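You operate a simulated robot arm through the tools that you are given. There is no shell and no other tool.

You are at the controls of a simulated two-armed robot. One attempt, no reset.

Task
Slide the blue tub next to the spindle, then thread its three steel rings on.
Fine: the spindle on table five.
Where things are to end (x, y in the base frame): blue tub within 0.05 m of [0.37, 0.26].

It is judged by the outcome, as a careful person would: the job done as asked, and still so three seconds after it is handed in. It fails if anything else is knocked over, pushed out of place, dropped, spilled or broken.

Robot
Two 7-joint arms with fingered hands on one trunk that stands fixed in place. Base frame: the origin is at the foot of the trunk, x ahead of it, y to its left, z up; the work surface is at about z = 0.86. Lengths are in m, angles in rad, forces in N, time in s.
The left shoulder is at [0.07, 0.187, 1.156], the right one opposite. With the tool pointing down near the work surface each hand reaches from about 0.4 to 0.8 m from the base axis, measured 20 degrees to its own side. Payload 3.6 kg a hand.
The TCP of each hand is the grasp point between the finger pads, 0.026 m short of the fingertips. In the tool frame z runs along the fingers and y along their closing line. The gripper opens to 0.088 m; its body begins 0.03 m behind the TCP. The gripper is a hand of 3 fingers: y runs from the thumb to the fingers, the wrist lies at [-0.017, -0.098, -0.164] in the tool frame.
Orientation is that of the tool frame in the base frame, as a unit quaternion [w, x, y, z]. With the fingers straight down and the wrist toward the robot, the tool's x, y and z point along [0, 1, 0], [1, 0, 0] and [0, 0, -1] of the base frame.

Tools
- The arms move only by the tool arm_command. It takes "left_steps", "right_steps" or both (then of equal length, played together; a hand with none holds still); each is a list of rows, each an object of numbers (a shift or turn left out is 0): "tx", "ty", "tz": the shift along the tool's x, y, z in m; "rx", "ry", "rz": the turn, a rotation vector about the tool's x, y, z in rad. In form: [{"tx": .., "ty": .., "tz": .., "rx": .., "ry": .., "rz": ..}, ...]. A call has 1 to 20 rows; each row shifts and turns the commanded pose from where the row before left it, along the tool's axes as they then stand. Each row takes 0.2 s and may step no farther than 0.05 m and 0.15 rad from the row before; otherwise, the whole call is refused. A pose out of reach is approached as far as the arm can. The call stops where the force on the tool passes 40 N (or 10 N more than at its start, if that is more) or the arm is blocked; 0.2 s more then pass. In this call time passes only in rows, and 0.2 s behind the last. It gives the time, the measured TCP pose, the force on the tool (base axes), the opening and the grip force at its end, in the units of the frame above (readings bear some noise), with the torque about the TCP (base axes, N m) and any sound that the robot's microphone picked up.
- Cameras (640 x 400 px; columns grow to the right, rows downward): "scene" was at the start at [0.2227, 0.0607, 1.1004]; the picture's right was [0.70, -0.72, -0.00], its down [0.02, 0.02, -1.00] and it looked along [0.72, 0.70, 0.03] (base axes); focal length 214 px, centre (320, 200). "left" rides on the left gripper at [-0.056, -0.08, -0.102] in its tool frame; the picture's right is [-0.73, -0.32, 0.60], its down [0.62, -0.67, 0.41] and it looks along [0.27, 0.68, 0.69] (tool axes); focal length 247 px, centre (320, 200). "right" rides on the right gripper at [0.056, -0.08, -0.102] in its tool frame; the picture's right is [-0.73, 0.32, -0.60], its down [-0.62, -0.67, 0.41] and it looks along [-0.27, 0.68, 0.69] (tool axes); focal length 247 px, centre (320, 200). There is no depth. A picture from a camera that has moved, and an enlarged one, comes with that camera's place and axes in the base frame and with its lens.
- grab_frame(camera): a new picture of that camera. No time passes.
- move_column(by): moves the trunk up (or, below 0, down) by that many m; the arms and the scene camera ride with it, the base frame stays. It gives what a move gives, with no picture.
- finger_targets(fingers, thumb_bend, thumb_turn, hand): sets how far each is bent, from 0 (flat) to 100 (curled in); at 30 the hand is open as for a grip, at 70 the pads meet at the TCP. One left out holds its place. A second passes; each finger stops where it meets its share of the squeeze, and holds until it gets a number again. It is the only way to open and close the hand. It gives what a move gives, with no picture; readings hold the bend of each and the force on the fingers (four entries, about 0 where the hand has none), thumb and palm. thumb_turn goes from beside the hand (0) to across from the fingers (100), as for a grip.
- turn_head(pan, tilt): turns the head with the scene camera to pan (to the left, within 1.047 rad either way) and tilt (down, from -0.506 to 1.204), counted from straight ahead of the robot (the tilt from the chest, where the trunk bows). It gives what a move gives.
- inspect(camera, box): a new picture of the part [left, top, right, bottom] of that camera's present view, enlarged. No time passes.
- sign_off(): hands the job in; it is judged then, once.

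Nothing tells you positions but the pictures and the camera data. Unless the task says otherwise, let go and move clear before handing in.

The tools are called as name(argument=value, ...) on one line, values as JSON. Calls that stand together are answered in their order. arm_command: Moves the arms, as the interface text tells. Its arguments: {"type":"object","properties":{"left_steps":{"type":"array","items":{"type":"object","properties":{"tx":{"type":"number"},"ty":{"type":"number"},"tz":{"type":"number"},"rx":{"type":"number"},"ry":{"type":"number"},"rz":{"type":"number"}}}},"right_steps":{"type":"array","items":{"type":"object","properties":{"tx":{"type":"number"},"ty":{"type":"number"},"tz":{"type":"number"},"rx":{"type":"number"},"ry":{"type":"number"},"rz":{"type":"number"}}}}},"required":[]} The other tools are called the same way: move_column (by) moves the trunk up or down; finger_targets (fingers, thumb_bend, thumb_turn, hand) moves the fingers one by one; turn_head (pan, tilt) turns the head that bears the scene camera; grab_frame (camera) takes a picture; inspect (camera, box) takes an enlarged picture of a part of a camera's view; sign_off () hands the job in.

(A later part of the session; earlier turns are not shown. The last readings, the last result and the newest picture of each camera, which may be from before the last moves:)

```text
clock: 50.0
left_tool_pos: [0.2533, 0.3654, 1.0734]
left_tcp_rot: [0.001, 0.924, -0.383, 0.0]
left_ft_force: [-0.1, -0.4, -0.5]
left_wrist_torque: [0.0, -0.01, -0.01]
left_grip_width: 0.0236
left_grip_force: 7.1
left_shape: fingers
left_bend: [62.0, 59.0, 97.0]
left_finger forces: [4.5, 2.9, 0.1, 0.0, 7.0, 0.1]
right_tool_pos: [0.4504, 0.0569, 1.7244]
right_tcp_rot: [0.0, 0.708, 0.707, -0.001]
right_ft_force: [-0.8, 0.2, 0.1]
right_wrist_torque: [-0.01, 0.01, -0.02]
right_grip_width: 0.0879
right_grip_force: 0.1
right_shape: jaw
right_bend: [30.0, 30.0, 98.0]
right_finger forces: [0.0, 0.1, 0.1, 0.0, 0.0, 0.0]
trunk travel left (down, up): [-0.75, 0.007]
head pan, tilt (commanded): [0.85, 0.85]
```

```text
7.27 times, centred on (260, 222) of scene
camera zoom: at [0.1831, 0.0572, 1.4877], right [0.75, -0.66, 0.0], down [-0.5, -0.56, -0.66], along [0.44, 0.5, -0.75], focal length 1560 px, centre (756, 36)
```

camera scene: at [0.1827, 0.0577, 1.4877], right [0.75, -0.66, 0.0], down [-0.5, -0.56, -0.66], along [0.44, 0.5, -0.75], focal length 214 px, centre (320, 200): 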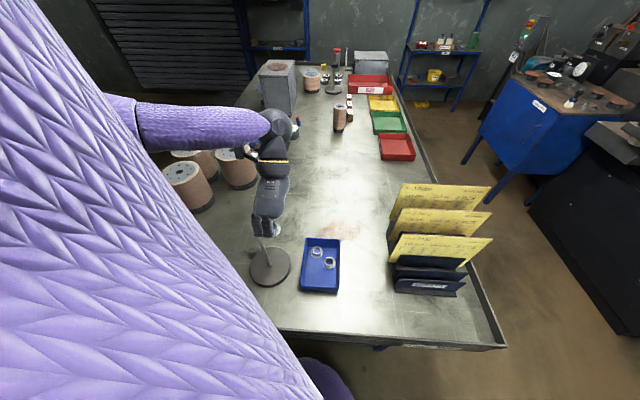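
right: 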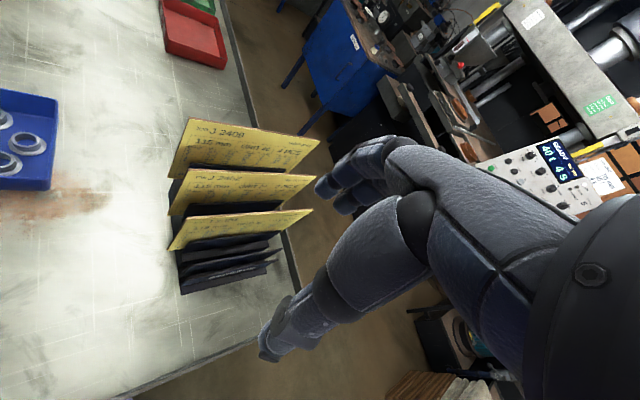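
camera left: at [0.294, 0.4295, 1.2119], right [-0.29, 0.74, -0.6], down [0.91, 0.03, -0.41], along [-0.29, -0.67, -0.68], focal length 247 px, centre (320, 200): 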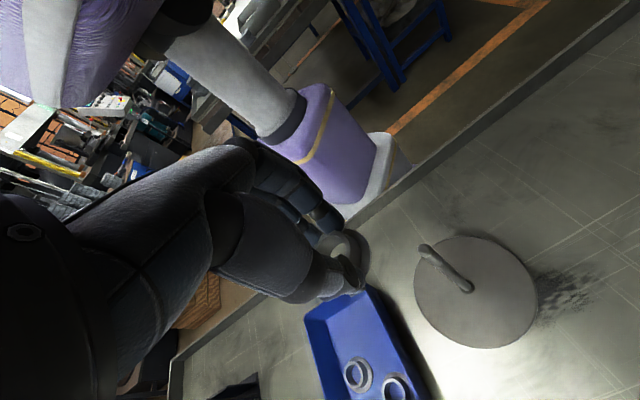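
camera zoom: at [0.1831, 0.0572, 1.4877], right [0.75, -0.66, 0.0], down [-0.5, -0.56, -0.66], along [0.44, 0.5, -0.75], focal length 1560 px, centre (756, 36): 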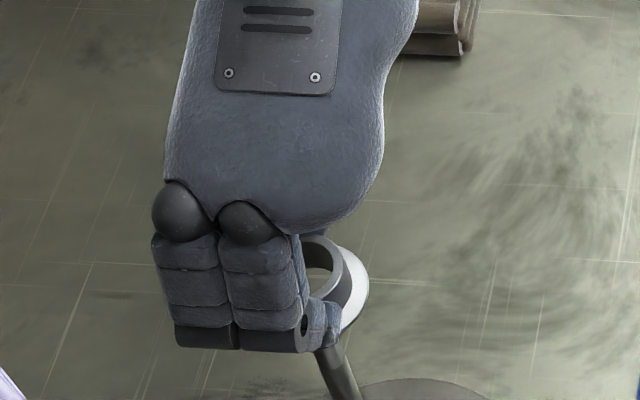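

Both cameras agree to within about 3 mm, inside the roughly 5 mm clearance, and the post tip is rounded. I'll lower in small steps watching the force.

arm_command(left_steps=[{"tz": 0.005}, {"tz": 0.005}, {"tz": 0.004}])

inspect(camera="left", box=[300, 210, 400, 290])

inspect(camera="scene", box=[240, 205, 290, 250])

```text
clock: 50.8
left_tool_pos: [0.2541, 0.3663, 1.0579]
left_tcp_rot: [0.001, 0.924, -0.383, 0.0]
left_ft_force: [0.6, -0.3, -0.3]
left_wrist_torque: [0.02, 0.03, -0.02]
left_grip_width: 0.0236
left_grip_force: 7.4
left_shape: fingers
left_bend: [62.0, 59.0, 97.0]
left_finger forces: [4.4, 2.8, 0.0, 0.0, 7.0, 0.1]
right_tool_pos: [0.45, 0.055, 1.724]
right_tcp_rot: [0.0, 0.707, 0.707, 0.0]
right_ft_force: [-0.2, 0.5, 0.3]
right_wrist_torque: [0.01, -0.01, 0.0]
right_grip_width: 0.0876
right_grip_force: 0.0
right_shape: jaw
right_bend: [30.0, 30.0, 98.0]
right_finger forces: [0.1, 0.1, 0.0, 0.0, 0.1, 0.0]
trunk travel left (down, up): [-0.75, 0.007]
head pan, tilt (commanded): [0.85, 0.85]
```

```text
5.00 times, centred on (350, 250) of left
camera zoom: at [0.271, 0.4612, 1.1597], right [-0.29, 0.74, -0.6], down [0.91, 0.03, -0.41], along [-0.29, -0.67, -0.69], focal length 1235 px, centre (170, -50)
```

zoom: 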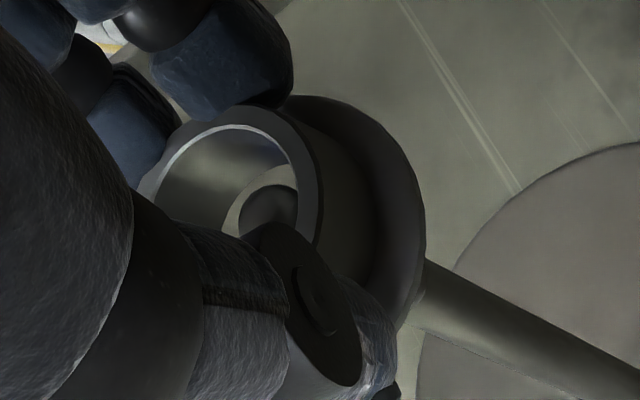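

```text
8.89 times, centred on (265, 228) of scene
camera zoom: at [0.1831, 0.0573, 1.4877], right [0.75, -0.66, 0.0], down [-0.5, -0.56, -0.66], along [0.44, 0.5, -0.75], focal length 1906 px, centre (809, -44)
```

zoom: 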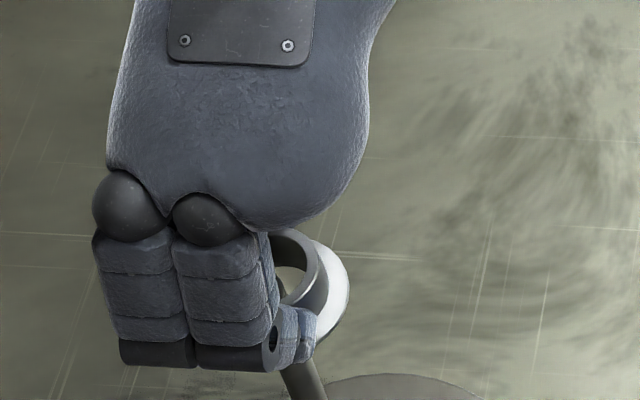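

Looking through the ring's hole I can see the post tip inside it, about 2 mm off centre. Adjusting slightly and lowering further onto the post.

arm_command(left_steps=[{"tx": 0.001, "ty": 0.0015, "tz": 0.006}, {"tz": 0.007}, {"tz": 0.008}, {"tz": 0.008}])

inspect(camera="left", box=[300, 210, 400, 290])

inspect(camera="scene", box=[220, 195, 310, 290])

```text
clock: 51.8
left_tool_pos: [0.2528, 0.3663, 1.029]
left_tcp_rot: [0.001, 0.924, -0.382, 0.0]
left_ft_force: [0.2, -1.0, 0.8]
left_wrist_torque: [0.03, 0.0, -0.02]
left_grip_width: 0.0235
left_grip_force: 7.3
left_shape: fingers
left_bend: [62.0, 59.0, 97.0]
left_finger forces: [4.2, 3.0, 0.0, 0.0, 7.0, 0.0]
right_tool_pos: [0.4496, 0.0566, 1.7234]
right_tcp_rot: [0.0, 0.707, 0.707, 0.0]
right_ft_force: [0.4, -0.1, -0.3]
right_wrist_torque: [0.02, 0.02, 0.03]
right_grip_width: 0.0876
right_grip_force: 0.1
right_shape: jaw
right_bend: [30.0, 30.0, 98.0]
right_finger forces: [0.1, 0.0, 0.1, 0.0, 0.1, 0.1]
trunk travel left (down, up): [-0.75, 0.007]
head pan, tilt (commanded): [0.85, 0.85]
```

```text
5.00 times, centred on (350, 250) of left
camera zoom: at [0.2695, 0.4612, 1.1311], right [-0.29, 0.74, -0.6], down [0.91, 0.03, -0.41], along [-0.29, -0.67, -0.69], focal length 1235 px, centre (170, -50)
```

zoom: 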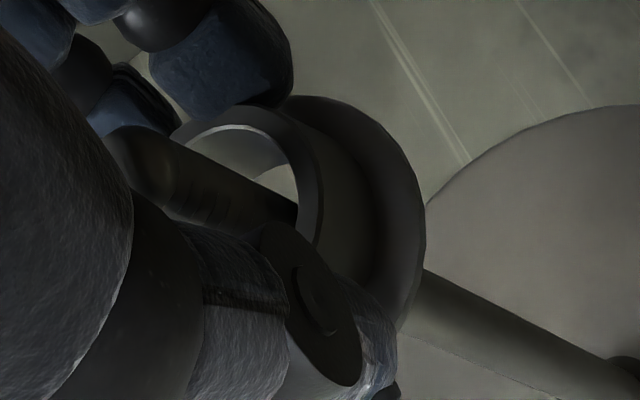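

```text
4.21 times, centred on (265, 242) of scene
camera zoom: at [0.1832, 0.0572, 1.4877], right [0.75, -0.66, 0.0], down [-0.5, -0.56, -0.66], along [0.44, 0.5, -0.75], focal length 903 px, centre (552, 21)
```

zoom: 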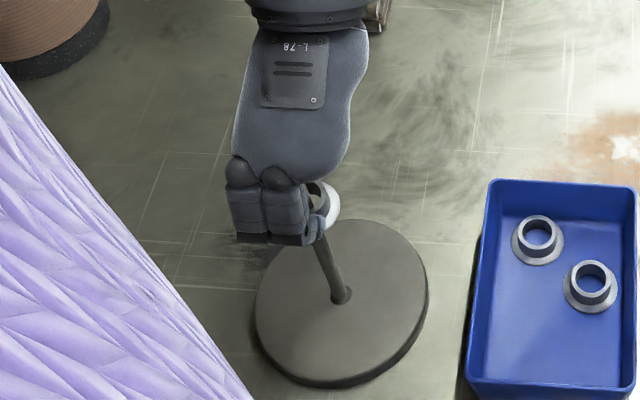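

The post tip has come up through ring C between the fingers. I'll lower a little more and then let the ring go so it slides down the post.

arm_command(left_steps=[{"tz": 0.006}, {"tz": 0.006}])

finger_targets(hand="left", fingers=50, thumb_bend=50)

grab_frame(camera="scene")

grab_frame(camera="left")

```text
clock: 52.4
left_tool_pos: [0.2527, 0.3651, 1.0175]
left_tcp_rot: [0.001, 0.924, -0.383, 0.0]
left_ft_force: [0.2, 0.5, 0.1]
left_wrist_torque: [0.0, -0.04, 0.0]
left_grip_width: 0.0237
left_grip_force: 7.1
left_shape: fingers
left_bend: [62.0, 59.0, 97.0]
left_finger forces: [4.3, 2.8, 0.0, 0.0, 7.0, 0.0]
right_tool_pos: [0.4514, 0.054, 1.724]
right_tcp_rot: [0.0, 0.707, 0.707, 0.0]
right_ft_force: [1.5, 0.6, 0.1]
right_wrist_torque: [0.0, -0.01, -0.01]
right_grip_width: 0.0878
right_grip_force: 0.1
right_shape: jaw
right_bend: [30.0, 30.0, 98.0]
right_finger forces: [0.1, 0.0, 0.1, 0.0, 0.0, 0.0]
trunk travel left (down, up): [-0.75, 0.007]
head pan, tilt (commanded): [0.85, 0.85]
```

```text
clock: 53.4
left_tool_pos: [0.2533, 0.3653, 1.0176]
left_tcp_rot: [0.001, 0.924, -0.383, 0.001]
left_ft_force: [-0.3, -0.7, 0.3]
left_wrist_torque: [-0.02, -0.02, -0.02]
left_grip_width: 0.0444
left_grip_force: 0.0
left_shape: fingers
left_bend: [50.0, 50.0, 97.0]
left_finger forces: [0.0, 0.0, 0.1, 0.0, 0.0, 0.0]
right_tool_pos: [0.4503, 0.0565, 1.7233]
right_tcp_rot: [-0.001, 0.707, 0.707, 0.001]
right_ft_force: [0.7, -0.1, 0.4]
right_wrist_torque: [-0.02, 0.03, 0.01]
right_grip_width: 0.0875
right_grip_force: 0.0
right_shape: jaw
right_bend: [30.0, 30.0, 98.0]
right_finger forces: [0.1, 0.1, 0.0, 0.0, 0.0, 0.0]
trunk travel left (down, up): [-0.75, 0.007]
head pan, tilt (commanded): [0.85, 0.85]
```

```text
taken
camera scene: at [0.1831, 0.0572, 1.4877], right [0.75, -0.66, 0.0], down [-0.5, -0.56, -0.66], along [0.44, 0.5, -0.75], focal length 214 px, centre (320, 200)
```

scene: 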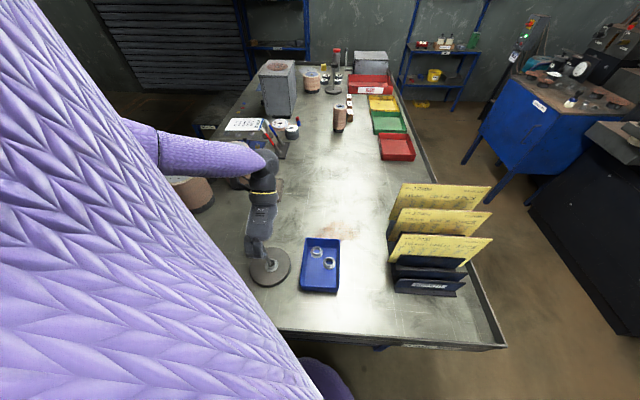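

```text
taken
camera left: at [0.2697, 0.4607, 1.1197], right [-0.29, 0.74, -0.6], down [0.91, 0.03, -0.41], along [-0.29, -0.67, -0.69], focal length 247 px, centre (320, 200)
```

left: 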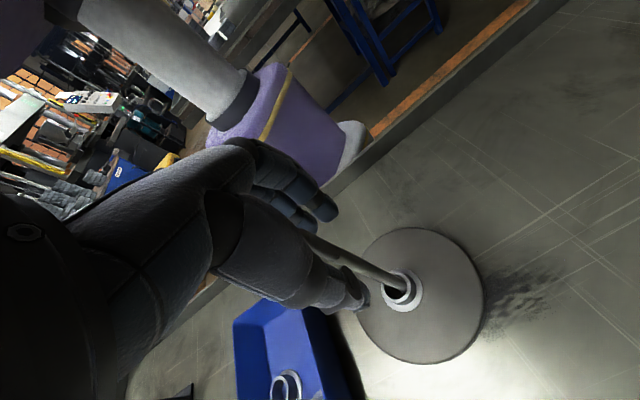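

Ring C is threaded and resting on the spindle's disc. I'll lift clear, move over to ring B, and measure again.

arm_command(left_steps=[{"tz": -0.02}, {"tz": -0.03}, {"tz": -0.03}, {"tz": -0.02}, {"tx": 0.025, "ty": -0.004}, {"tx": 0.03, "ty": -0.005}, {"tx": 0.03, "ty": -0.005}, {"tx": 0.03, "ty": -0.005}, {"tx": 0.03, "ty": -0.005}, {"tx": 0.03, "ty": -0.004}])

inspect(camera="scene", box=[235, 220, 355, 300])

inspect(camera="left", box=[340, 200, 560, 340])

```text
clock: 55.6
left_tool_pos: [0.3955, 0.2596, 1.1187]
left_tcp_rot: [0.002, 0.924, -0.382, -0.001]
left_ft_force: [-0.2, 0.2, 0.2]
left_wrist_torque: [-0.04, -0.01, 0.02]
left_grip_width: 0.0444
left_grip_force: 0.0
left_shape: fingers
left_bend: [50.0, 50.0, 97.0]
left_finger forces: [0.0, 0.1, 0.1, 0.0, 0.0, 0.0]
right_tool_pos: [0.4521, 0.0552, 1.7229]
right_tcp_rot: [-0.001, 0.707, 0.707, 0.0]
right_ft_force: [0.5, -0.2, -0.1]
right_wrist_torque: [0.03, -0.01, 0.01]
right_grip_width: 0.0877
right_grip_force: 0.0
right_shape: jaw
right_bend: [30.0, 30.0, 98.0]
right_finger forces: [0.0, 0.0, 0.0, 0.0, 0.0, 0.0]
trunk travel left (down, up): [-0.75, 0.007]
head pan, tilt (commanded): [0.85, 0.85]
```

```text
5.00 times, centred on (295, 260) of scene
camera zoom: at [0.1838, 0.0564, 1.4876], right [0.75, -0.66, 0.0], down [-0.5, -0.56, -0.66], along [0.43, 0.5, -0.75], focal length 1072 px, centre (445, -100)
```

zoom: 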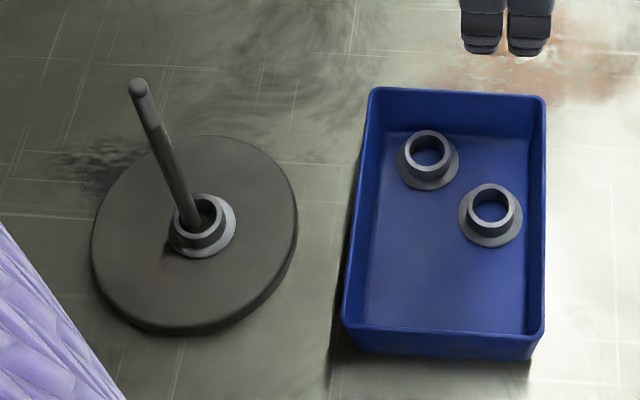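

```text
2.86 times, centred on (450, 270) of left
camera zoom: at [0.4133, 0.3555, 1.2206], right [-0.29, 0.74, -0.6], down [0.91, 0.03, -0.41], along [-0.29, -0.67, -0.69], focal length 706 px, centre (-51, 0)
```

zoom: 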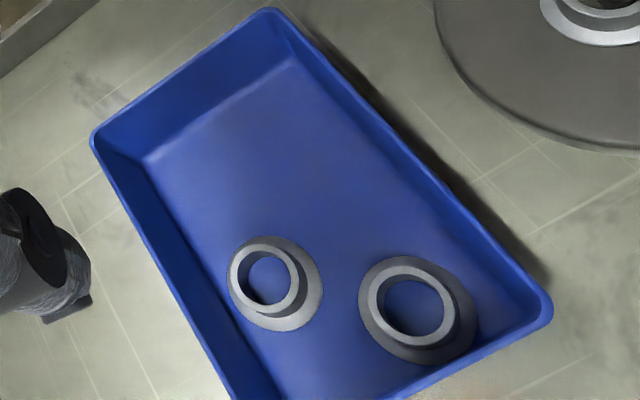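

The tub was nudged about 1 cm and is now at about (0.3695, 0.2635), even closer to the target. Ring B lies almost directly below the hand; I'll lower the trunk and check up close.

move_column(by=-0.13)

finger_targets(hand="left", fingers=52, thumb_bend=52)

inspect(camera="left", box=[320, 220, 480, 360])

inspect(camera="scene", box=[280, 180, 370, 280])

```text
clock: 57.1
left_tool_pos: [0.3964, 0.2614, 0.9875]
left_tcp_rot: [0.001, 0.924, -0.383, 0.0]
left_ft_force: [-0.6, -0.8, 0.1]
left_wrist_torque: [-0.03, 0.03, 0.0]
left_grip_width: 0.0445
left_grip_force: 0.1
left_shape: fingers
left_bend: [50.0, 50.0, 97.0]
left_finger forces: [0.0, 0.1, 0.0, 0.0, 0.0, 0.0]
right_tool_pos: [0.4509, 0.0563, 1.5942]
right_tcp_rot: [0.0, 0.707, 0.707, 0.001]
right_ft_force: [0.0, 0.4, 0.1]
right_wrist_torque: [-0.01, 0.0, 0.0]
right_grip_width: 0.088
right_grip_force: 0.1
right_shape: jaw
right_bend: [30.0, 30.0, 98.0]
right_finger forces: [0.0, 0.1, 0.0, 0.1, 0.0, 0.0]
trunk travel left (down, up): [-0.62, 0.137]
head pan, tilt (commanded): [0.85, 0.85]
```

```text
clock: 58.1
left_tool_pos: [0.3974, 0.2607, 0.9863]
left_tcp_rot: [0.001, 0.924, -0.383, 0.0]
left_ft_force: [0.2, -0.7, 0.4]
left_wrist_torque: [-0.01, -0.01, 0.02]
left_grip_width: 0.0411
left_grip_force: 0.0
left_shape: fingers
left_bend: [52.0, 52.0, 97.0]
left_finger forces: [0.0, 0.0, 0.0, 0.0, 0.0, 0.0]
right_tool_pos: [0.4514, 0.0564, 1.5937]
right_tcp_rot: [0.001, 0.707, 0.707, 0.0]
right_ft_force: [0.1, 0.7, 0.1]
right_wrist_torque: [0.0, 0.02, 0.01]
right_grip_width: 0.0876
right_grip_force: 0.0
right_shape: jaw
right_bend: [30.0, 30.0, 98.0]
right_finger forces: [0.0, 0.0, 0.0, 0.0, 0.1, 0.1]
trunk travel left (down, up): [-0.62, 0.137]
head pan, tilt (commanded): [0.85, 0.85]
```

```text
2.86 times, centred on (400, 290) of left
camera zoom: at [0.4138, 0.3563, 1.0892], right [-0.29, 0.74, -0.6], down [0.91, 0.03, -0.41], along [-0.29, -0.67, -0.69], focal length 706 px, centre (91, -57)
```

zoom: 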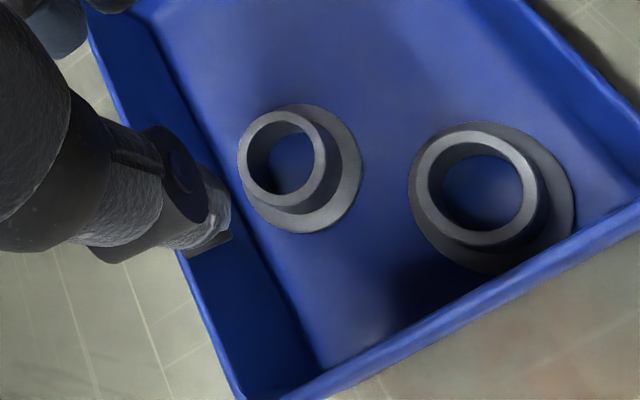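

```text
4.00 times, centred on (325, 230) of scene
camera zoom: at [0.1842, 0.0572, 1.3572], right [0.75, -0.66, 0.0], down [-0.5, -0.56, -0.66], along [0.44, 0.5, -0.75], focal length 858 px, centre (300, 80)
```

zoom: 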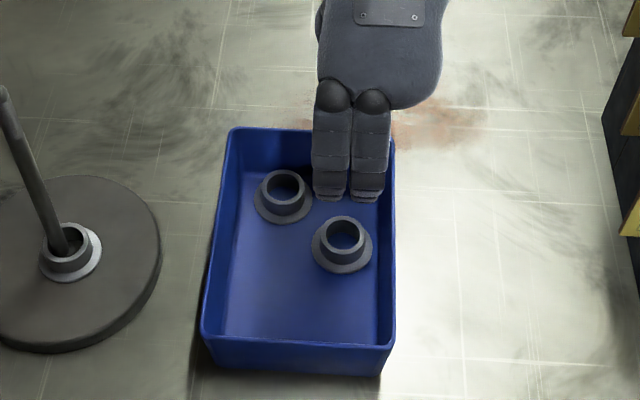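

Both cameras agree if the hub top is at z ≈ 0.873, which puts ring B about 5 mm further along the tool's y. I'll correct and go down to just above it.

arm_command(left_steps=[{"tx": 0.002, "ty": 0.005, "tz": 0.02}, {"tz": 0.02}, {"tz": 0.02}])

inspect(camera="left", box=[290, 170, 430, 320])

inspect(camera="scene", box=[280, 180, 370, 280])

```text
clock: 58.9
left_tool_pos: [0.3922, 0.2566, 0.9276]
left_tcp_rot: [0.002, 0.924, -0.381, 0.001]
left_ft_force: [0.0, -0.2, -0.4]
left_wrist_torque: [0.01, 0.03, -0.02]
left_grip_width: 0.0412
left_grip_force: 0.0
left_shape: fingers
left_bend: [52.0, 52.0, 97.0]
left_finger forces: [0.0, 0.0, 0.1, 0.0, 0.0, 0.0]
right_tool_pos: [0.4516, 0.0558, 1.5946]
right_tcp_rot: [-0.001, 0.707, 0.707, 0.0]
right_ft_force: [-0.1, 0.7, -0.5]
right_wrist_torque: [-0.04, 0.01, 0.03]
right_grip_width: 0.088
right_grip_force: 0.1
right_shape: jaw
right_bend: [30.0, 30.0, 98.0]
right_finger forces: [0.0, 0.0, 0.0, 0.1, 0.0, 0.1]
trunk travel left (down, up): [-0.62, 0.137]
head pan, tilt (commanded): [0.85, 0.85]
```

```text
2.67 times, centred on (360, 245) of left
camera zoom: at [0.4103, 0.3521, 1.0299], right [-0.29, 0.74, -0.6], down [0.91, 0.03, -0.41], along [-0.29, -0.67, -0.69], focal length 659 px, centre (213, 80)
```

zoom: 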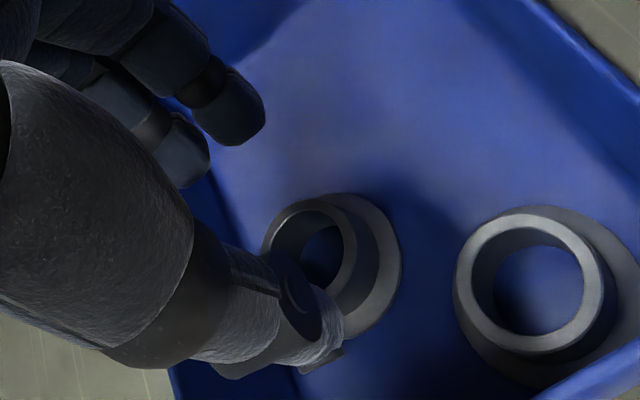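

```text
4.00 times, centred on (325, 230) of scene
camera zoom: at [0.1845, 0.0569, 1.3572], right [0.75, -0.66, 0.0], down [-0.5, -0.56, -0.66], along [0.44, 0.5, -0.75], focal length 858 px, centre (300, 80)
```

zoom: 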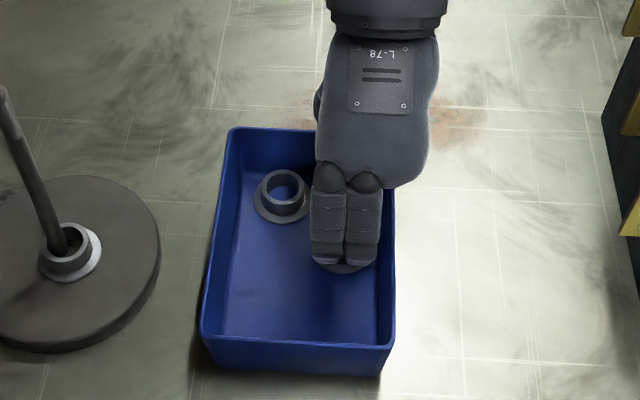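

Alignment on B matches what worked for C. Going down to grasp height and closing.

arm_command(left_steps=[{"tx": 0.001, "ty": 0.001, "tz": 0.01}, {"tz": 0.01}, {"tz": 0.009}, {}])

inspect(camera="left", box=[270, 150, 420, 320])

```text
clock: 59.9
left_tool_pos: [0.3812, 0.2541, 0.9076]
left_tcp_rot: [0.001, 0.924, -0.383, 0.002]
left_ft_force: [-0.1, -0.1, 0.9]
left_wrist_torque: [-0.03, 0.03, -0.04]
left_grip_width: 0.0412
left_grip_force: 0.0
left_shape: fingers
left_bend: [52.0, 52.0, 97.0]
left_finger forces: [0.1, 0.1, 0.0, 0.0, 0.1, 0.0]
left hand out of reach, approached as far as the arm can: row 2, 3
right_tool_pos: [0.4514, 0.0557, 1.5934]
right_tcp_rot: [0.0, 0.707, 0.707, 0.0]
right_ft_force: [0.2, 0.0, -0.6]
right_wrist_torque: [0.01, 0.01, 0.01]
right_grip_width: 0.0876
right_grip_force: 0.1
right_shape: jaw
right_bend: [30.0, 30.0, 98.0]
right_finger forces: [0.0, 0.0, 0.0, 0.0, 0.1, 0.1]
trunk travel left (down, up): [-0.62, 0.137]
head pan, tilt (commanded): [0.85, 0.85]
```

```text
2.35 times, centred on (345, 235) of left
camera zoom: at [0.3986, 0.3502, 1.01], right [-0.29, 0.74, -0.6], down [0.91, 0.03, -0.41], along [-0.29, -0.67, -0.69], focal length 581 px, centre (261, 118)
```

zoom: 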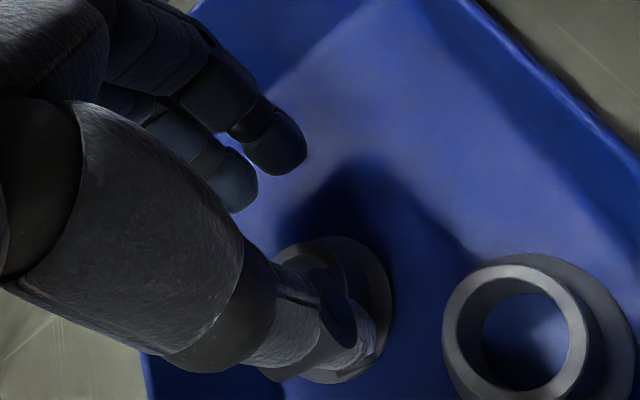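

The arm was just out of reach at this trunk height, so it drifted sideways a centimetre without contact. I'll lift, lower the trunk 5 cm, and come down again.

arm_command(left_steps=[{"tz": -0.02}, {"tz": -0.03}, {"tz": -0.03}, {}])

move_column(by=-0.05)

inspect(camera="left", box=[290, 170, 430, 320])

grab_frame(camera="scene")

```text
clock: 60.9
left_tool_pos: [0.421, 0.2623, 0.9591]
left_tcp_rot: [0.002, 0.924, -0.383, 0.0]
left_ft_force: [-0.2, -0.4, 0.3]
left_wrist_torque: [0.04, 0.01, 0.01]
left_grip_width: 0.0414
left_grip_force: 0.1
left_shape: fingers
left_bend: [52.0, 52.0, 97.0]
left_finger forces: [0.0, 0.1, 0.1, 0.0, 0.1, 0.0]
left hand out of reach, approached as far as the arm can: row 1, 2, 3
right_tool_pos: [0.4499, 0.0555, 1.5937]
right_tcp_rot: [0.001, 0.707, 0.707, 0.0]
right_ft_force: [-0.7, -0.7, -0.4]
right_wrist_torque: [0.01, 0.0, 0.01]
right_grip_width: 0.0876
right_grip_force: 0.1
right_shape: jaw
right_bend: [30.0, 30.0, 98.0]
right_finger forces: [0.1, 0.0, 0.1, 0.1, 0.0, 0.0]
trunk travel left (down, up): [-0.62, 0.137]
head pan, tilt (commanded): [0.85, 0.85]
```

```text
clock: 61.5
left_tool_pos: [0.4278, 0.2528, 0.9366]
left_tcp_rot: [0.009, 0.924, -0.381, 0.006]
left_ft_force: [0.1, -3.6, 11.3]
left_wrist_torque: [-0.46, 0.13, 0.05]
left_grip_width: 0.0417
left_grip_force: 5.5
left_shape: fingers
left_bend: [51.0, 52.0, 97.0]
left_finger forces: [0.0, 11.8, 0.1, 0.1, 0.1, 0.1]
right_tool_pos: [0.4502, 0.055, 1.5645]
right_tcp_rot: [0.0, 0.707, 0.708, -0.001]
right_ft_force: [-0.1, -0.3, 0.0]
right_wrist_torque: [-0.02, 0.0, -0.01]
right_grip_width: 0.088
right_grip_force: 0.0
right_shape: jaw
right_bend: [30.0, 30.0, 98.0]
right_finger forces: [0.0, 0.1, 0.0, 0.0, 0.0, 0.0]
trunk travel left (down, up): [-0.592, 0.165]
head pan, tilt (commanded): [0.85, 0.85]
stopped: the force on the tool passed its limit at 52 N (the readings are from after the stop); the commanded pose is now the measured one
```

```text
2.67 times, centred on (360, 245) of left
camera zoom: at [0.4438, 0.3508, 1.0366], right [-0.29, 0.73, -0.62], down [0.91, 0.02, -0.41], along [-0.28, -0.68, -0.68], focal length 659 px, centre (213, 80)
```

zoom: 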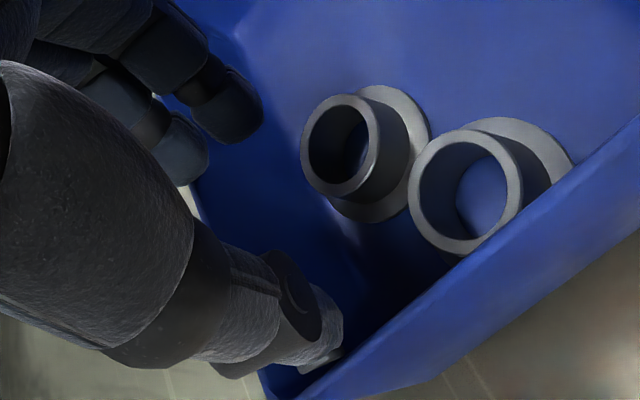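

```text
taken
camera scene: at [0.1845, 0.0559, 1.328], right [0.75, -0.66, 0.0], down [-0.5, -0.56, -0.66], along [0.44, 0.5, -0.75], focal length 214 px, centre (320, 200)
```

scene: 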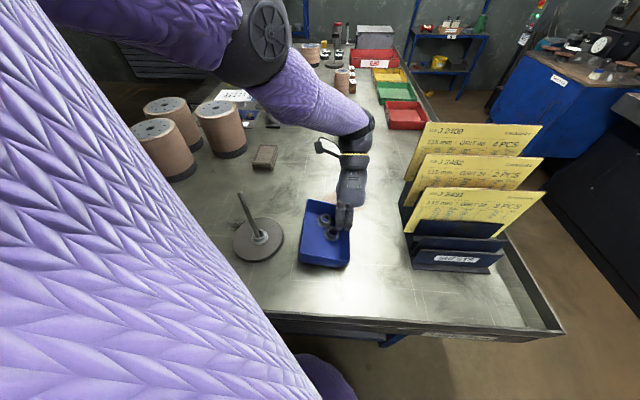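

A finger pressed on the tub's right rim while the arm was off its path, tipping the tub slightly. I'll lift gently so it settles back flat, then assess.

arm_command(left_steps=[{"tz": -0.003}, {"tz": -0.004}, {"tz": -0.004}, {"tz": -0.005}, {"tz": -0.008}, {"tz": -0.012}, {"tz": -0.015}])

grab_frame(camera="scene")

grab_frame(camera="left")

```text
clock: 63.1
left_tool_pos: [0.4502, 0.2586, 0.9704]
left_tcp_rot: [0.008, 0.925, -0.381, 0.005]
left_ft_force: [0.7, -0.2, -0.6]
left_wrist_torque: [0.03, -0.01, -0.01]
left_grip_width: 0.0409
left_grip_force: 0.1
left_shape: fingers
left_bend: [52.0, 52.0, 97.0]
left_finger forces: [0.0, 0.0, 0.1, 0.0, 0.0, 0.0]
left hand out of reach, approached as far as the arm can: row 2, 4, 5, 6, 7
right_tool_pos: [0.4517, 0.0552, 1.5642]
right_tcp_rot: [0.0, 0.707, 0.707, 0.0]
right_ft_force: [-0.3, 0.5, -0.3]
right_wrist_torque: [-0.01, -0.01, 0.01]
right_grip_width: 0.0876
right_grip_force: 0.0
right_shape: jaw
right_bend: [30.0, 30.0, 98.0]
right_finger forces: [0.0, 0.0, 0.0, 0.0, 0.1, 0.0]
trunk travel left (down, up): [-0.592, 0.165]
head pan, tilt (commanded): [0.85, 0.85]
```

```text
taken
camera scene: at [0.1849, 0.0572, 1.3284], right [0.75, -0.66, 0.0], down [-0.5, -0.56, -0.66], along [0.44, 0.5, -0.75], focal length 214 px, centre (320, 200)
```

scene: 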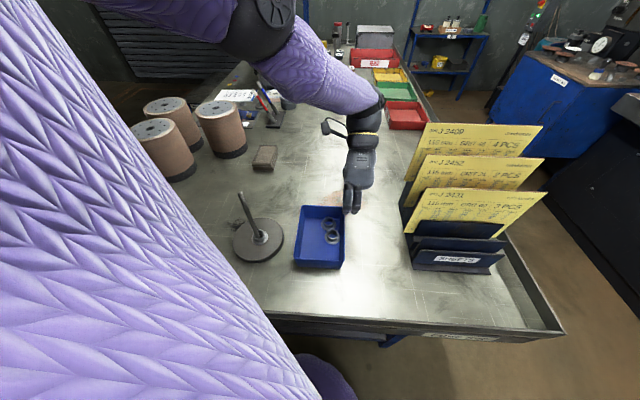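

```text
taken
camera left: at [0.4669, 0.3561, 1.0723], right [-0.29, 0.73, -0.61], down [0.91, 0.02, -0.41], along [-0.28, -0.68, -0.68], focal length 247 px, centre (320, 200)
```

left: 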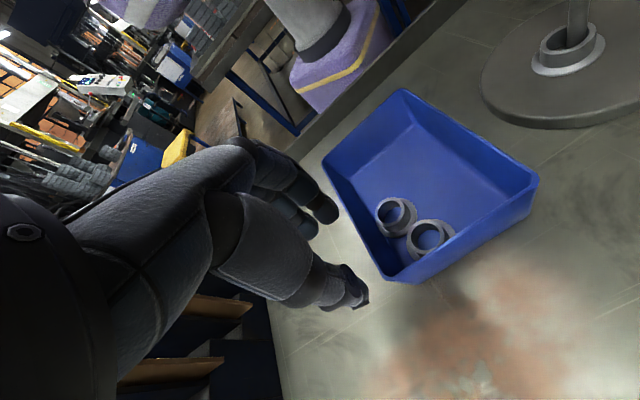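

The tub is flat again with both remaining rings still inside, now lying against its right wall. The arm is in a poor joint configuration here, so I'll raise everything straight up and re-pose.

move_column(by=0.16)

grab_frame(camera="scene")

inspect(camera="scene", box=[235, 220, 355, 300])

```text
clock: 65.0
left_tool_pos: [0.4491, 0.2586, 1.1305]
left_tcp_rot: [0.008, 0.924, -0.381, 0.005]
left_ft_force: [0.7, -0.3, 0.1]
left_wrist_torque: [0.0, 0.0, 0.03]
left_grip_width: 0.041
left_grip_force: 0.0
left_shape: fingers
left_bend: [52.0, 52.0, 97.0]
left_finger forces: [0.0, 0.1, 0.1, 0.1, 0.0, 0.1]
right_tool_pos: [0.451, 0.0562, 1.7245]
right_tcp_rot: [0.0, 0.707, 0.707, -0.002]
right_ft_force: [-0.3, -0.6, 0.6]
right_wrist_torque: [0.02, -0.01, 0.0]
right_grip_width: 0.0879
right_grip_force: 0.1
right_shape: jaw
right_bend: [30.0, 30.0, 98.0]
right_finger forces: [0.0, 0.0, 0.1, 0.1, 0.1, 0.0]
trunk travel left (down, up): [-0.752, 0.005]
head pan, tilt (commanded): [0.85, 0.85]
```

```text
taken
camera scene: at [0.1832, 0.0572, 1.4891], right [0.75, -0.66, 0.0], down [-0.5, -0.56, -0.66], along [0.44, 0.5, -0.75], focal length 214 px, centre (320, 200)
```

scene: 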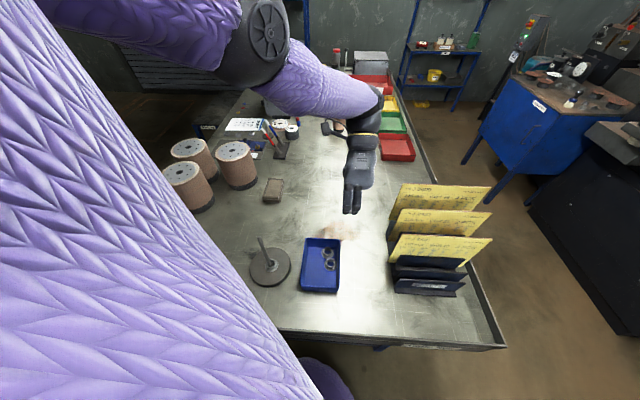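

```text
5.00 times, centred on (295, 260) of scene
camera zoom: at [0.1832, 0.0572, 1.4891], right [0.75, -0.66, 0.0], down [-0.5, -0.56, -0.66], along [0.44, 0.5, -0.75], focal length 1072 px, centre (445, -100)
```

zoom: 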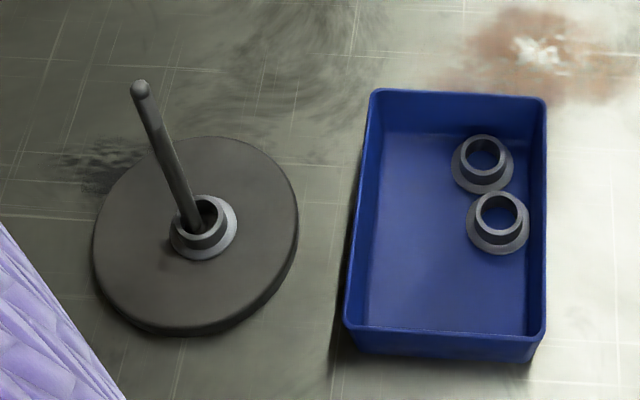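

The tub is flat at (0.37, 0.264), but the two rings slid against its right wall, too close together to grasp directly. I'll first bring the arm back to its comfortable pose up high, turning to −90°.

arm_command(left_steps=[{"tx": -0.0156, "ty": -0.0184, "tz": -0.03}, {"tx": -0.0156, "ty": -0.0184, "tz": -0.03}, {"tx": -0.0156, "ty": -0.0184, "tz": -0.03}, {"tx": -0.0156, "ty": -0.0184, "tz": -0.03}, {"tx": -0.0156, "ty": -0.0184, "tz": -0.03}, {"rz": -0.131}, {"rz": -0.131}, {"rz": -0.131}, {"rz": -0.131}, {"rz": -0.131}, {"rz": -0.131}])

grab_frame(camera="scene")

```text
clock: 67.4
left_tool_pos: [0.5161, 0.4025, 1.2556]
left_tcp_rot: [0.01, 1.0, 0.004, 0.003]
left_ft_force: [-0.9, 0.8, -0.8]
left_wrist_torque: [0.01, 0.01, 0.0]
left_grip_width: 0.0409
left_grip_force: 0.1
left_shape: fingers
left_bend: [52.0, 52.0, 97.0]
left_finger forces: [0.0, 0.0, 0.1, 0.0, 0.0, 0.0]
left hand out of reach, approached as far as the arm can: row 1, 2, 3, 4, 6, 7, 8, 9, 10, 11
right_tool_pos: [0.4511, 0.0568, 1.7247]
right_tcp_rot: [0.0, 0.707, 0.707, 0.0]
right_ft_force: [-1.0, -0.4, 0.2]
right_wrist_torque: [-0.02, -0.02, -0.02]
right_grip_width: 0.0878
right_grip_force: 0.0
right_shape: jaw
right_bend: [30.0, 30.0, 98.0]
right_finger forces: [0.0, 0.0, 0.0, 0.0, 0.1, 0.1]
trunk travel left (down, up): [-0.752, 0.005]
head pan, tilt (commanded): [0.85, 0.85]
```

```text
taken
camera scene: at [0.1831, 0.0575, 1.4892], right [0.75, -0.66, 0.0], down [-0.5, -0.56, -0.66], along [0.44, 0.5, -0.75], focal length 214 px, centre (320, 200)
```

scene: 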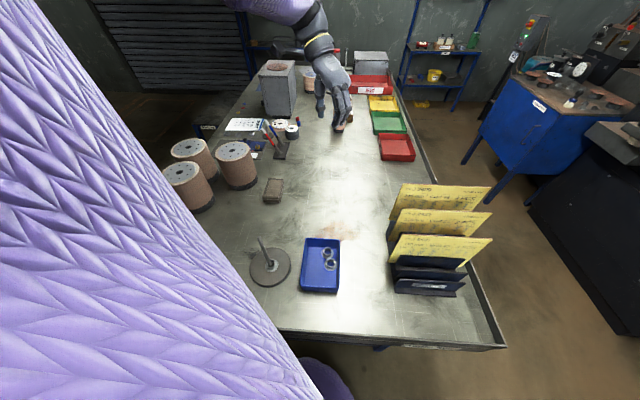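

The arm is still off its commanded pose because of a joint limit from that excursion. I'll unwind toward a neutral pose: turn further back and rise, well clear of everything.

arm_command(left_steps=[{"rz": -0.131, "tz": -0.025}, {"rz": -0.131, "tz": -0.025}, {"rz": -0.131, "tz": -0.025}, {"rz": -0.131, "tz": -0.025}, {"rz": -0.131, "tz": -0.025}, {"rz": -0.131, "tz": -0.025}, {}])

grab_frame(camera="scene")

grab_frame(camera="left")

```text
clock: 69.0
left_tool_pos: [0.6052, 0.4532, 1.3876]
left_tcp_rot: [0.01, 0.922, 0.386, -0.003]
left_ft_force: [0.5, -0.4, -0.6]
left_wrist_torque: [0.04, -0.01, 0.02]
left_grip_width: 0.0411
left_grip_force: 0.1
left_shape: fingers
left_bend: [52.0, 52.0, 97.0]
left_finger forces: [0.0, 0.1, 0.0, 0.0, 0.0, 0.0]
left hand out of reach, approached as far as the arm can: row 1, 2, 3, 4, 5, 6
right_tool_pos: [0.4512, 0.0557, 1.7242]
right_tcp_rot: [0.0, 0.707, 0.707, 0.0]
right_ft_force: [-0.4, -0.1, -0.7]
right_wrist_torque: [0.0, 0.01, -0.01]
right_grip_width: 0.0878
right_grip_force: 0.1
right_shape: jaw
right_bend: [30.0, 30.0, 98.0]
right_finger forces: [0.1, 0.0, 0.0, 0.0, 0.1, 0.1]
trunk travel left (down, up): [-0.752, 0.005]
head pan, tilt (commanded): [0.85, 0.85]
```

```text
taken
camera scene: at [0.1831, 0.0575, 1.4892], right [0.75, -0.66, 0.0], down [-0.5, -0.56, -0.66], along [0.44, 0.5, -0.75], focal length 214 px, centre (320, 200)
```

scene: 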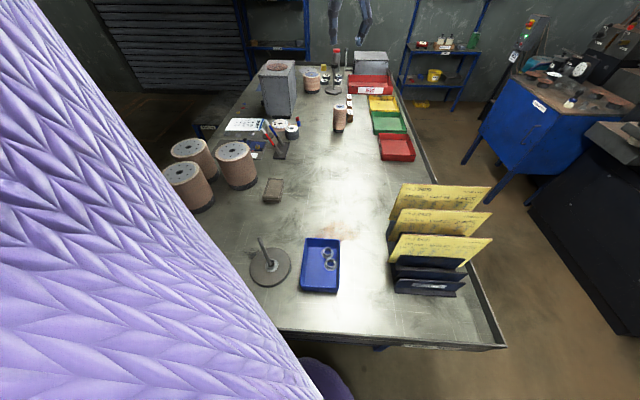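

```text
taken
camera left: at [0.5089, 0.4705, 1.488], right [-0.74, -0.31, -0.6], down [-0.03, 0.9, -0.43], along [0.67, -0.3, -0.68], focal length 247 px, centre (320, 200)
```

left: 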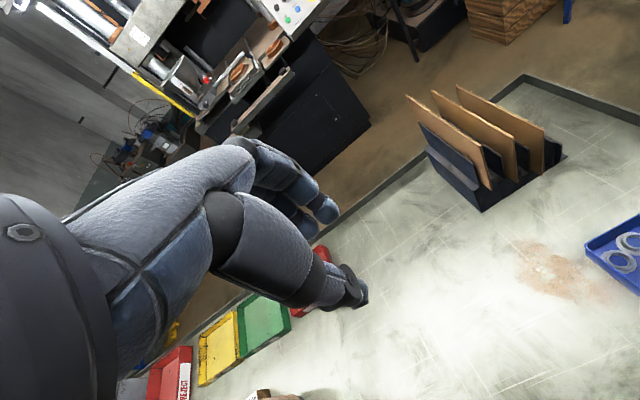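

The arm seems stretched straight and reluctant to bend back. I'll hold for a moment and see whether it converges to the commanded pose.

arm_command(left_steps=[{}, {}, {}, {}, {"tz": -0.002}, {"tz": 0.002}])

```text
clock: 70.4
left_tool_pos: [0.605, 0.4536, 1.387]
left_tcp_rot: [0.01, 0.923, 0.385, -0.001]
left_ft_force: [0.3, -0.2, -0.3]
left_wrist_torque: [0.01, -0.02, 0.0]
left_grip_width: 0.0408
left_grip_force: 0.0
left_shape: fingers
left_bend: [52.0, 52.0, 97.0]
left_finger forces: [0.0, 0.0, 0.0, 0.0, 0.1, 0.1]
right_tool_pos: [0.4506, 0.0568, 1.7258]
right_tcp_rot: [-0.001, 0.707, 0.707, 0.0]
right_ft_force: [0.6, -0.3, -0.2]
right_wrist_torque: [-0.01, 0.02, -0.02]
right_grip_width: 0.0876
right_grip_force: 0.1
right_shape: jaw
right_bend: [30.0, 30.0, 98.0]
right_finger forces: [0.0, 0.1, 0.0, 0.0, 0.0, 0.1]
trunk travel left (down, up): [-0.752, 0.005]
head pan, tilt (commanded): [0.85, 0.85]
```

No drift now, so the command matches the actual pose again. I'll try pulling the hand inward to bend the elbow.

arm_command(left_steps=[{"tx": -0.02}, {"tx": -0.03}, {"tx": -0.03}])

grab_frame(camera="scene")

```text
clock: 71.2
left_tool_pos: [0.6146, 0.4322, 1.3783]
left_tcp_rot: [0.011, 0.923, 0.385, -0.002]
left_ft_force: [-0.5, 0.3, 0.1]
left_wrist_torque: [-0.02, -0.02, 0.0]
left_grip_width: 0.0408
left_grip_force: 0.0
left_shape: fingers
left_bend: [52.0, 52.0, 97.0]
left_finger forces: [0.0, 0.0, 0.1, 0.0, 0.1, 0.1]
left hand out of reach, approached as far as the arm can: row 1, 2, 3
right_tool_pos: [0.4507, 0.0553, 1.7248]
right_tcp_rot: [-0.001, 0.708, 0.707, 0.0]
right_ft_force: [-0.3, 0.4, -0.4]
right_wrist_torque: [0.0, 0.0, -0.03]
right_grip_width: 0.0878
right_grip_force: 0.0
right_shape: jaw
right_bend: [30.0, 30.0, 98.0]
right_finger forces: [0.0, 0.0, 0.0, 0.1, 0.0, 0.0]
trunk travel left (down, up): [-0.752, 0.005]
head pan, tilt (commanded): [0.85, 0.85]
```

```text
taken
camera scene: at [0.1834, 0.0569, 1.4892], right [0.75, -0.66, 0.0], down [-0.5, -0.56, -0.66], along [0.44, 0.5, -0.75], focal length 214 px, centre (320, 200)
```

scene: 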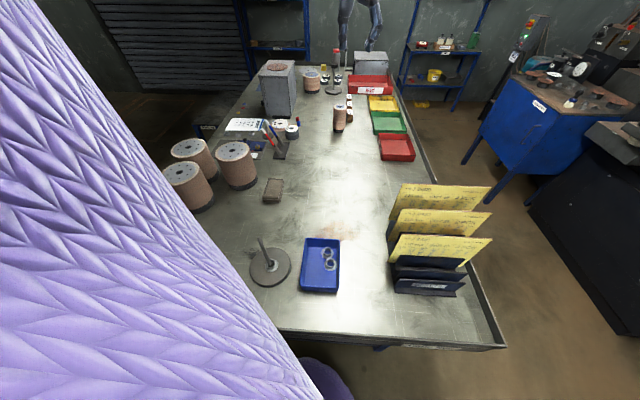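

Let me look at the arm itself to understand its configuration.

turn_head(pan=0.85, tilt=0.1)

grab_frame(camera="scene")

```text
clock: 72.3
left_tool_pos: [0.6146, 0.4335, 1.3798]
left_tcp_rot: [0.009, 0.923, 0.385, -0.001]
left_ft_force: [-0.4, 0.0, 0.7]
left_wrist_torque: [-0.01, 0.0, 0.03]
left_grip_width: 0.0408
left_grip_force: 0.1
left_shape: fingers
left_bend: [52.0, 52.0, 97.0]
left_finger forces: [0.1, 0.1, 0.1, 0.0, 0.0, 0.1]
right_tool_pos: [0.4499, 0.0575, 1.7255]
right_tcp_rot: [0.001, 0.707, 0.707, 0.0]
right_ft_force: [-1.3, -0.5, 0.9]
right_wrist_torque: [-0.02, -0.03, 0.02]
right_grip_width: 0.0879
right_grip_force: 0.0
right_shape: jaw
right_bend: [30.0, 30.0, 98.0]
right_finger forces: [0.0, 0.1, 0.0, 0.0, 0.0, 0.1]
trunk travel left (down, up): [-0.752, 0.005]
head pan, tilt (commanded): [0.85, 0.099]
```

```text
taken
camera scene: at [0.1924, 0.0676, 1.5562], right [0.75, -0.66, 0.0], down [-0.07, -0.08, -0.99], along [0.66, 0.75, -0.1], focal length 214 px, centre (320, 200)
```

scene: 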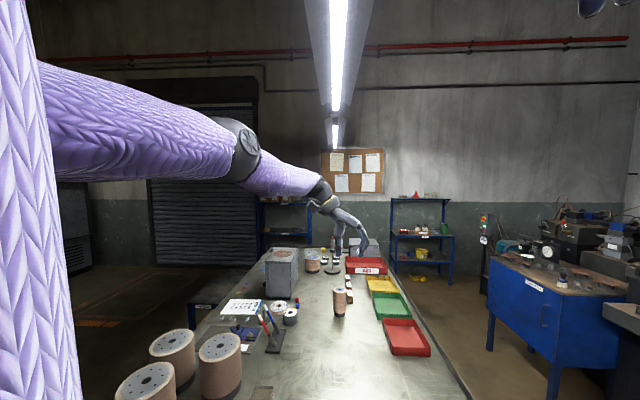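

The arm is fully stretched and can't bend by being pulled straight in. I'll try moving sideways relative to the arm (up and inward) so the elbow can flex.

arm_command(left_steps=[{"tz": -0.035, "tx": -0.01}, {"tz": -0.035, "tx": -0.012}, {"tz": -0.035, "tx": -0.015}, {"tz": -0.035, "tx": -0.02}])

grab_frame(camera="scene")

```text
clock: 73.3
left_tool_pos: [0.6206, 0.4181, 1.5253]
left_tcp_rot: [0.01, 0.923, 0.385, -0.002]
left_ft_force: [-0.9, -0.5, 0.8]
left_wrist_torque: [0.03, -0.02, -0.04]
left_grip_width: 0.0409
left_grip_force: 0.0
left_shape: fingers
left_bend: [52.0, 52.0, 97.0]
left_finger forces: [0.0, 0.0, 0.0, 0.0, 0.0, 0.1]
left hand out of reach, approached as far as the arm can: row 1, 2, 3, 4
right_tool_pos: [0.4503, 0.0546, 1.725]
right_tcp_rot: [0.0, 0.707, 0.707, 0.0]
right_ft_force: [0.2, -0.3, 0.4]
right_wrist_torque: [0.02, 0.03, -0.02]
right_grip_width: 0.0878
right_grip_force: 0.0
right_shape: jaw
right_bend: [30.0, 30.0, 98.0]
right_finger forces: [0.0, 0.0, 0.0, 0.0, 0.1, 0.0]
trunk travel left (down, up): [-0.752, 0.005]
head pan, tilt (commanded): [0.85, 0.099]
```

```text
taken
camera scene: at [0.1917, 0.0669, 1.5564], right [0.75, -0.66, 0.0], down [-0.07, -0.07, -1.0], along [0.66, 0.75, -0.1], focal length 214 px, centre (320, 200)
```

scene: 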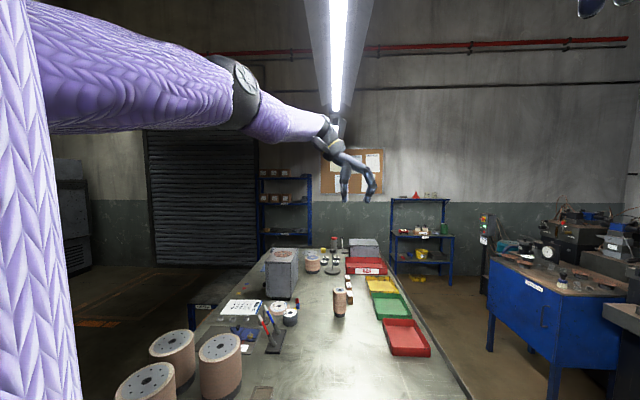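

Still straight: the wrist is probably at its bend limit with the hand hanging down. I'll tilt the fingers forward to relieve the wrist, which should let the elbow bend.

arm_command(left_steps=[{"ry": 0.14}, {"ry": 0.14}, {"ry": 0.14}, {"ry": 0.14}, {}])

grab_frame(camera="scene")

```text
clock: 74.5
left_tool_pos: [0.6986, 0.4508, 1.5342]
left_tcp_rot: [-0.098, 0.888, 0.371, 0.254]
left_ft_force: [-0.3, -0.2, -0.4]
left_wrist_torque: [0.01, -0.01, -0.02]
left_grip_width: 0.0409
left_grip_force: 0.1
left_shape: fingers
left_bend: [52.0, 52.0, 97.0]
left_finger forces: [0.0, 0.0, 0.0, 0.1, 0.0, 0.1]
left hand out of reach, approached as far as the arm can: row 1, 2, 3, 4
right_tool_pos: [0.4503, 0.0555, 1.7251]
right_tcp_rot: [0.0, 0.707, 0.707, 0.0]
right_ft_force: [0.7, 0.5, 0.0]
right_wrist_torque: [0.01, 0.02, 0.0]
right_grip_width: 0.0876
right_grip_force: 0.1
right_shape: jaw
right_bend: [30.0, 30.0, 98.0]
right_finger forces: [0.0, 0.0, 0.0, 0.0, 0.0, 0.1]
trunk travel left (down, up): [-0.752, 0.005]
head pan, tilt (commanded): [0.85, 0.099]
```

```text
taken
camera scene: at [0.1921, 0.0676, 1.5563], right [0.75, -0.66, 0.0], down [-0.07, -0.07, -1.0], along [0.66, 0.75, -0.1], focal length 214 px, centre (320, 200)
```

scene: 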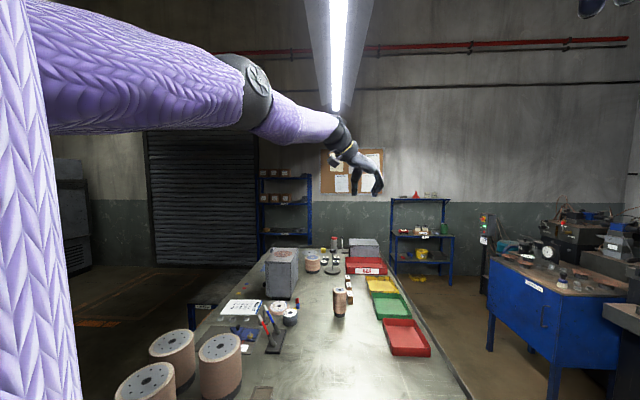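

The elbow is straight and probably flexes the other way (it had flipped to elbow-up). I'll try moving down and inward instead, high above the bench.

arm_command(left_steps=[{"tx": -0.024, "ty": -0.0023, "tz": 0.0203}, {"tx": -0.024, "ty": -0.0023, "tz": 0.0203}, {"tx": -0.024, "ty": -0.0023, "tz": 0.0203}, {"tx": -0.024, "ty": -0.0023, "tz": 0.0203}])

grab_frame(camera="scene")

```text
clock: 75.5
left_tool_pos: [0.7045, 0.4408, 1.4141]
left_tcp_rot: [-0.097, 0.888, 0.373, 0.253]
left_ft_force: [-0.1, 0.3, -0.8]
left_wrist_torque: [-0.01, -0.01, 0.01]
left_grip_width: 0.0409
left_grip_force: 0.0
left_shape: fingers
left_bend: [52.0, 52.0, 97.0]
left_finger forces: [0.0, 0.0, 0.0, 0.0, 0.2, 0.0]
left hand out of reach, approached as far as the arm can: row 1, 2, 3, 4
right_tool_pos: [0.4513, 0.0555, 1.7237]
right_tcp_rot: [-0.001, 0.707, 0.707, 0.0]
right_ft_force: [-0.4, 0.2, 0.2]
right_wrist_torque: [0.02, -0.01, 0.01]
right_grip_width: 0.0878
right_grip_force: 0.0
right_shape: jaw
right_bend: [30.0, 30.0, 98.0]
right_finger forces: [0.1, 0.0, 0.0, 0.0, 0.1, 0.1]
trunk travel left (down, up): [-0.752, 0.005]
head pan, tilt (commanded): [0.85, 0.099]
```

```text
taken
camera scene: at [0.1929, 0.0679, 1.5561], right [0.75, -0.66, 0.0], down [-0.07, -0.07, -0.99], along [0.66, 0.75, -0.1], focal length 214 px, centre (320, 200)
```

scene: 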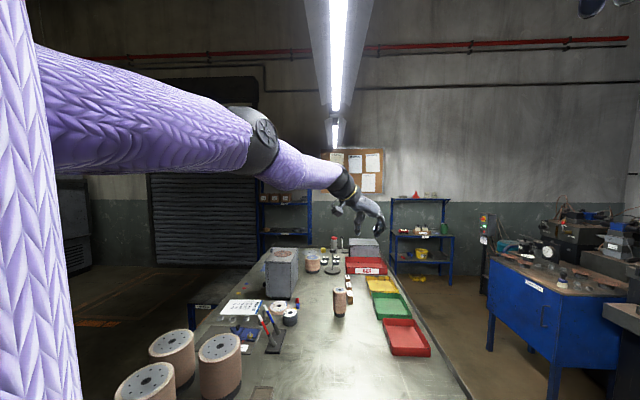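

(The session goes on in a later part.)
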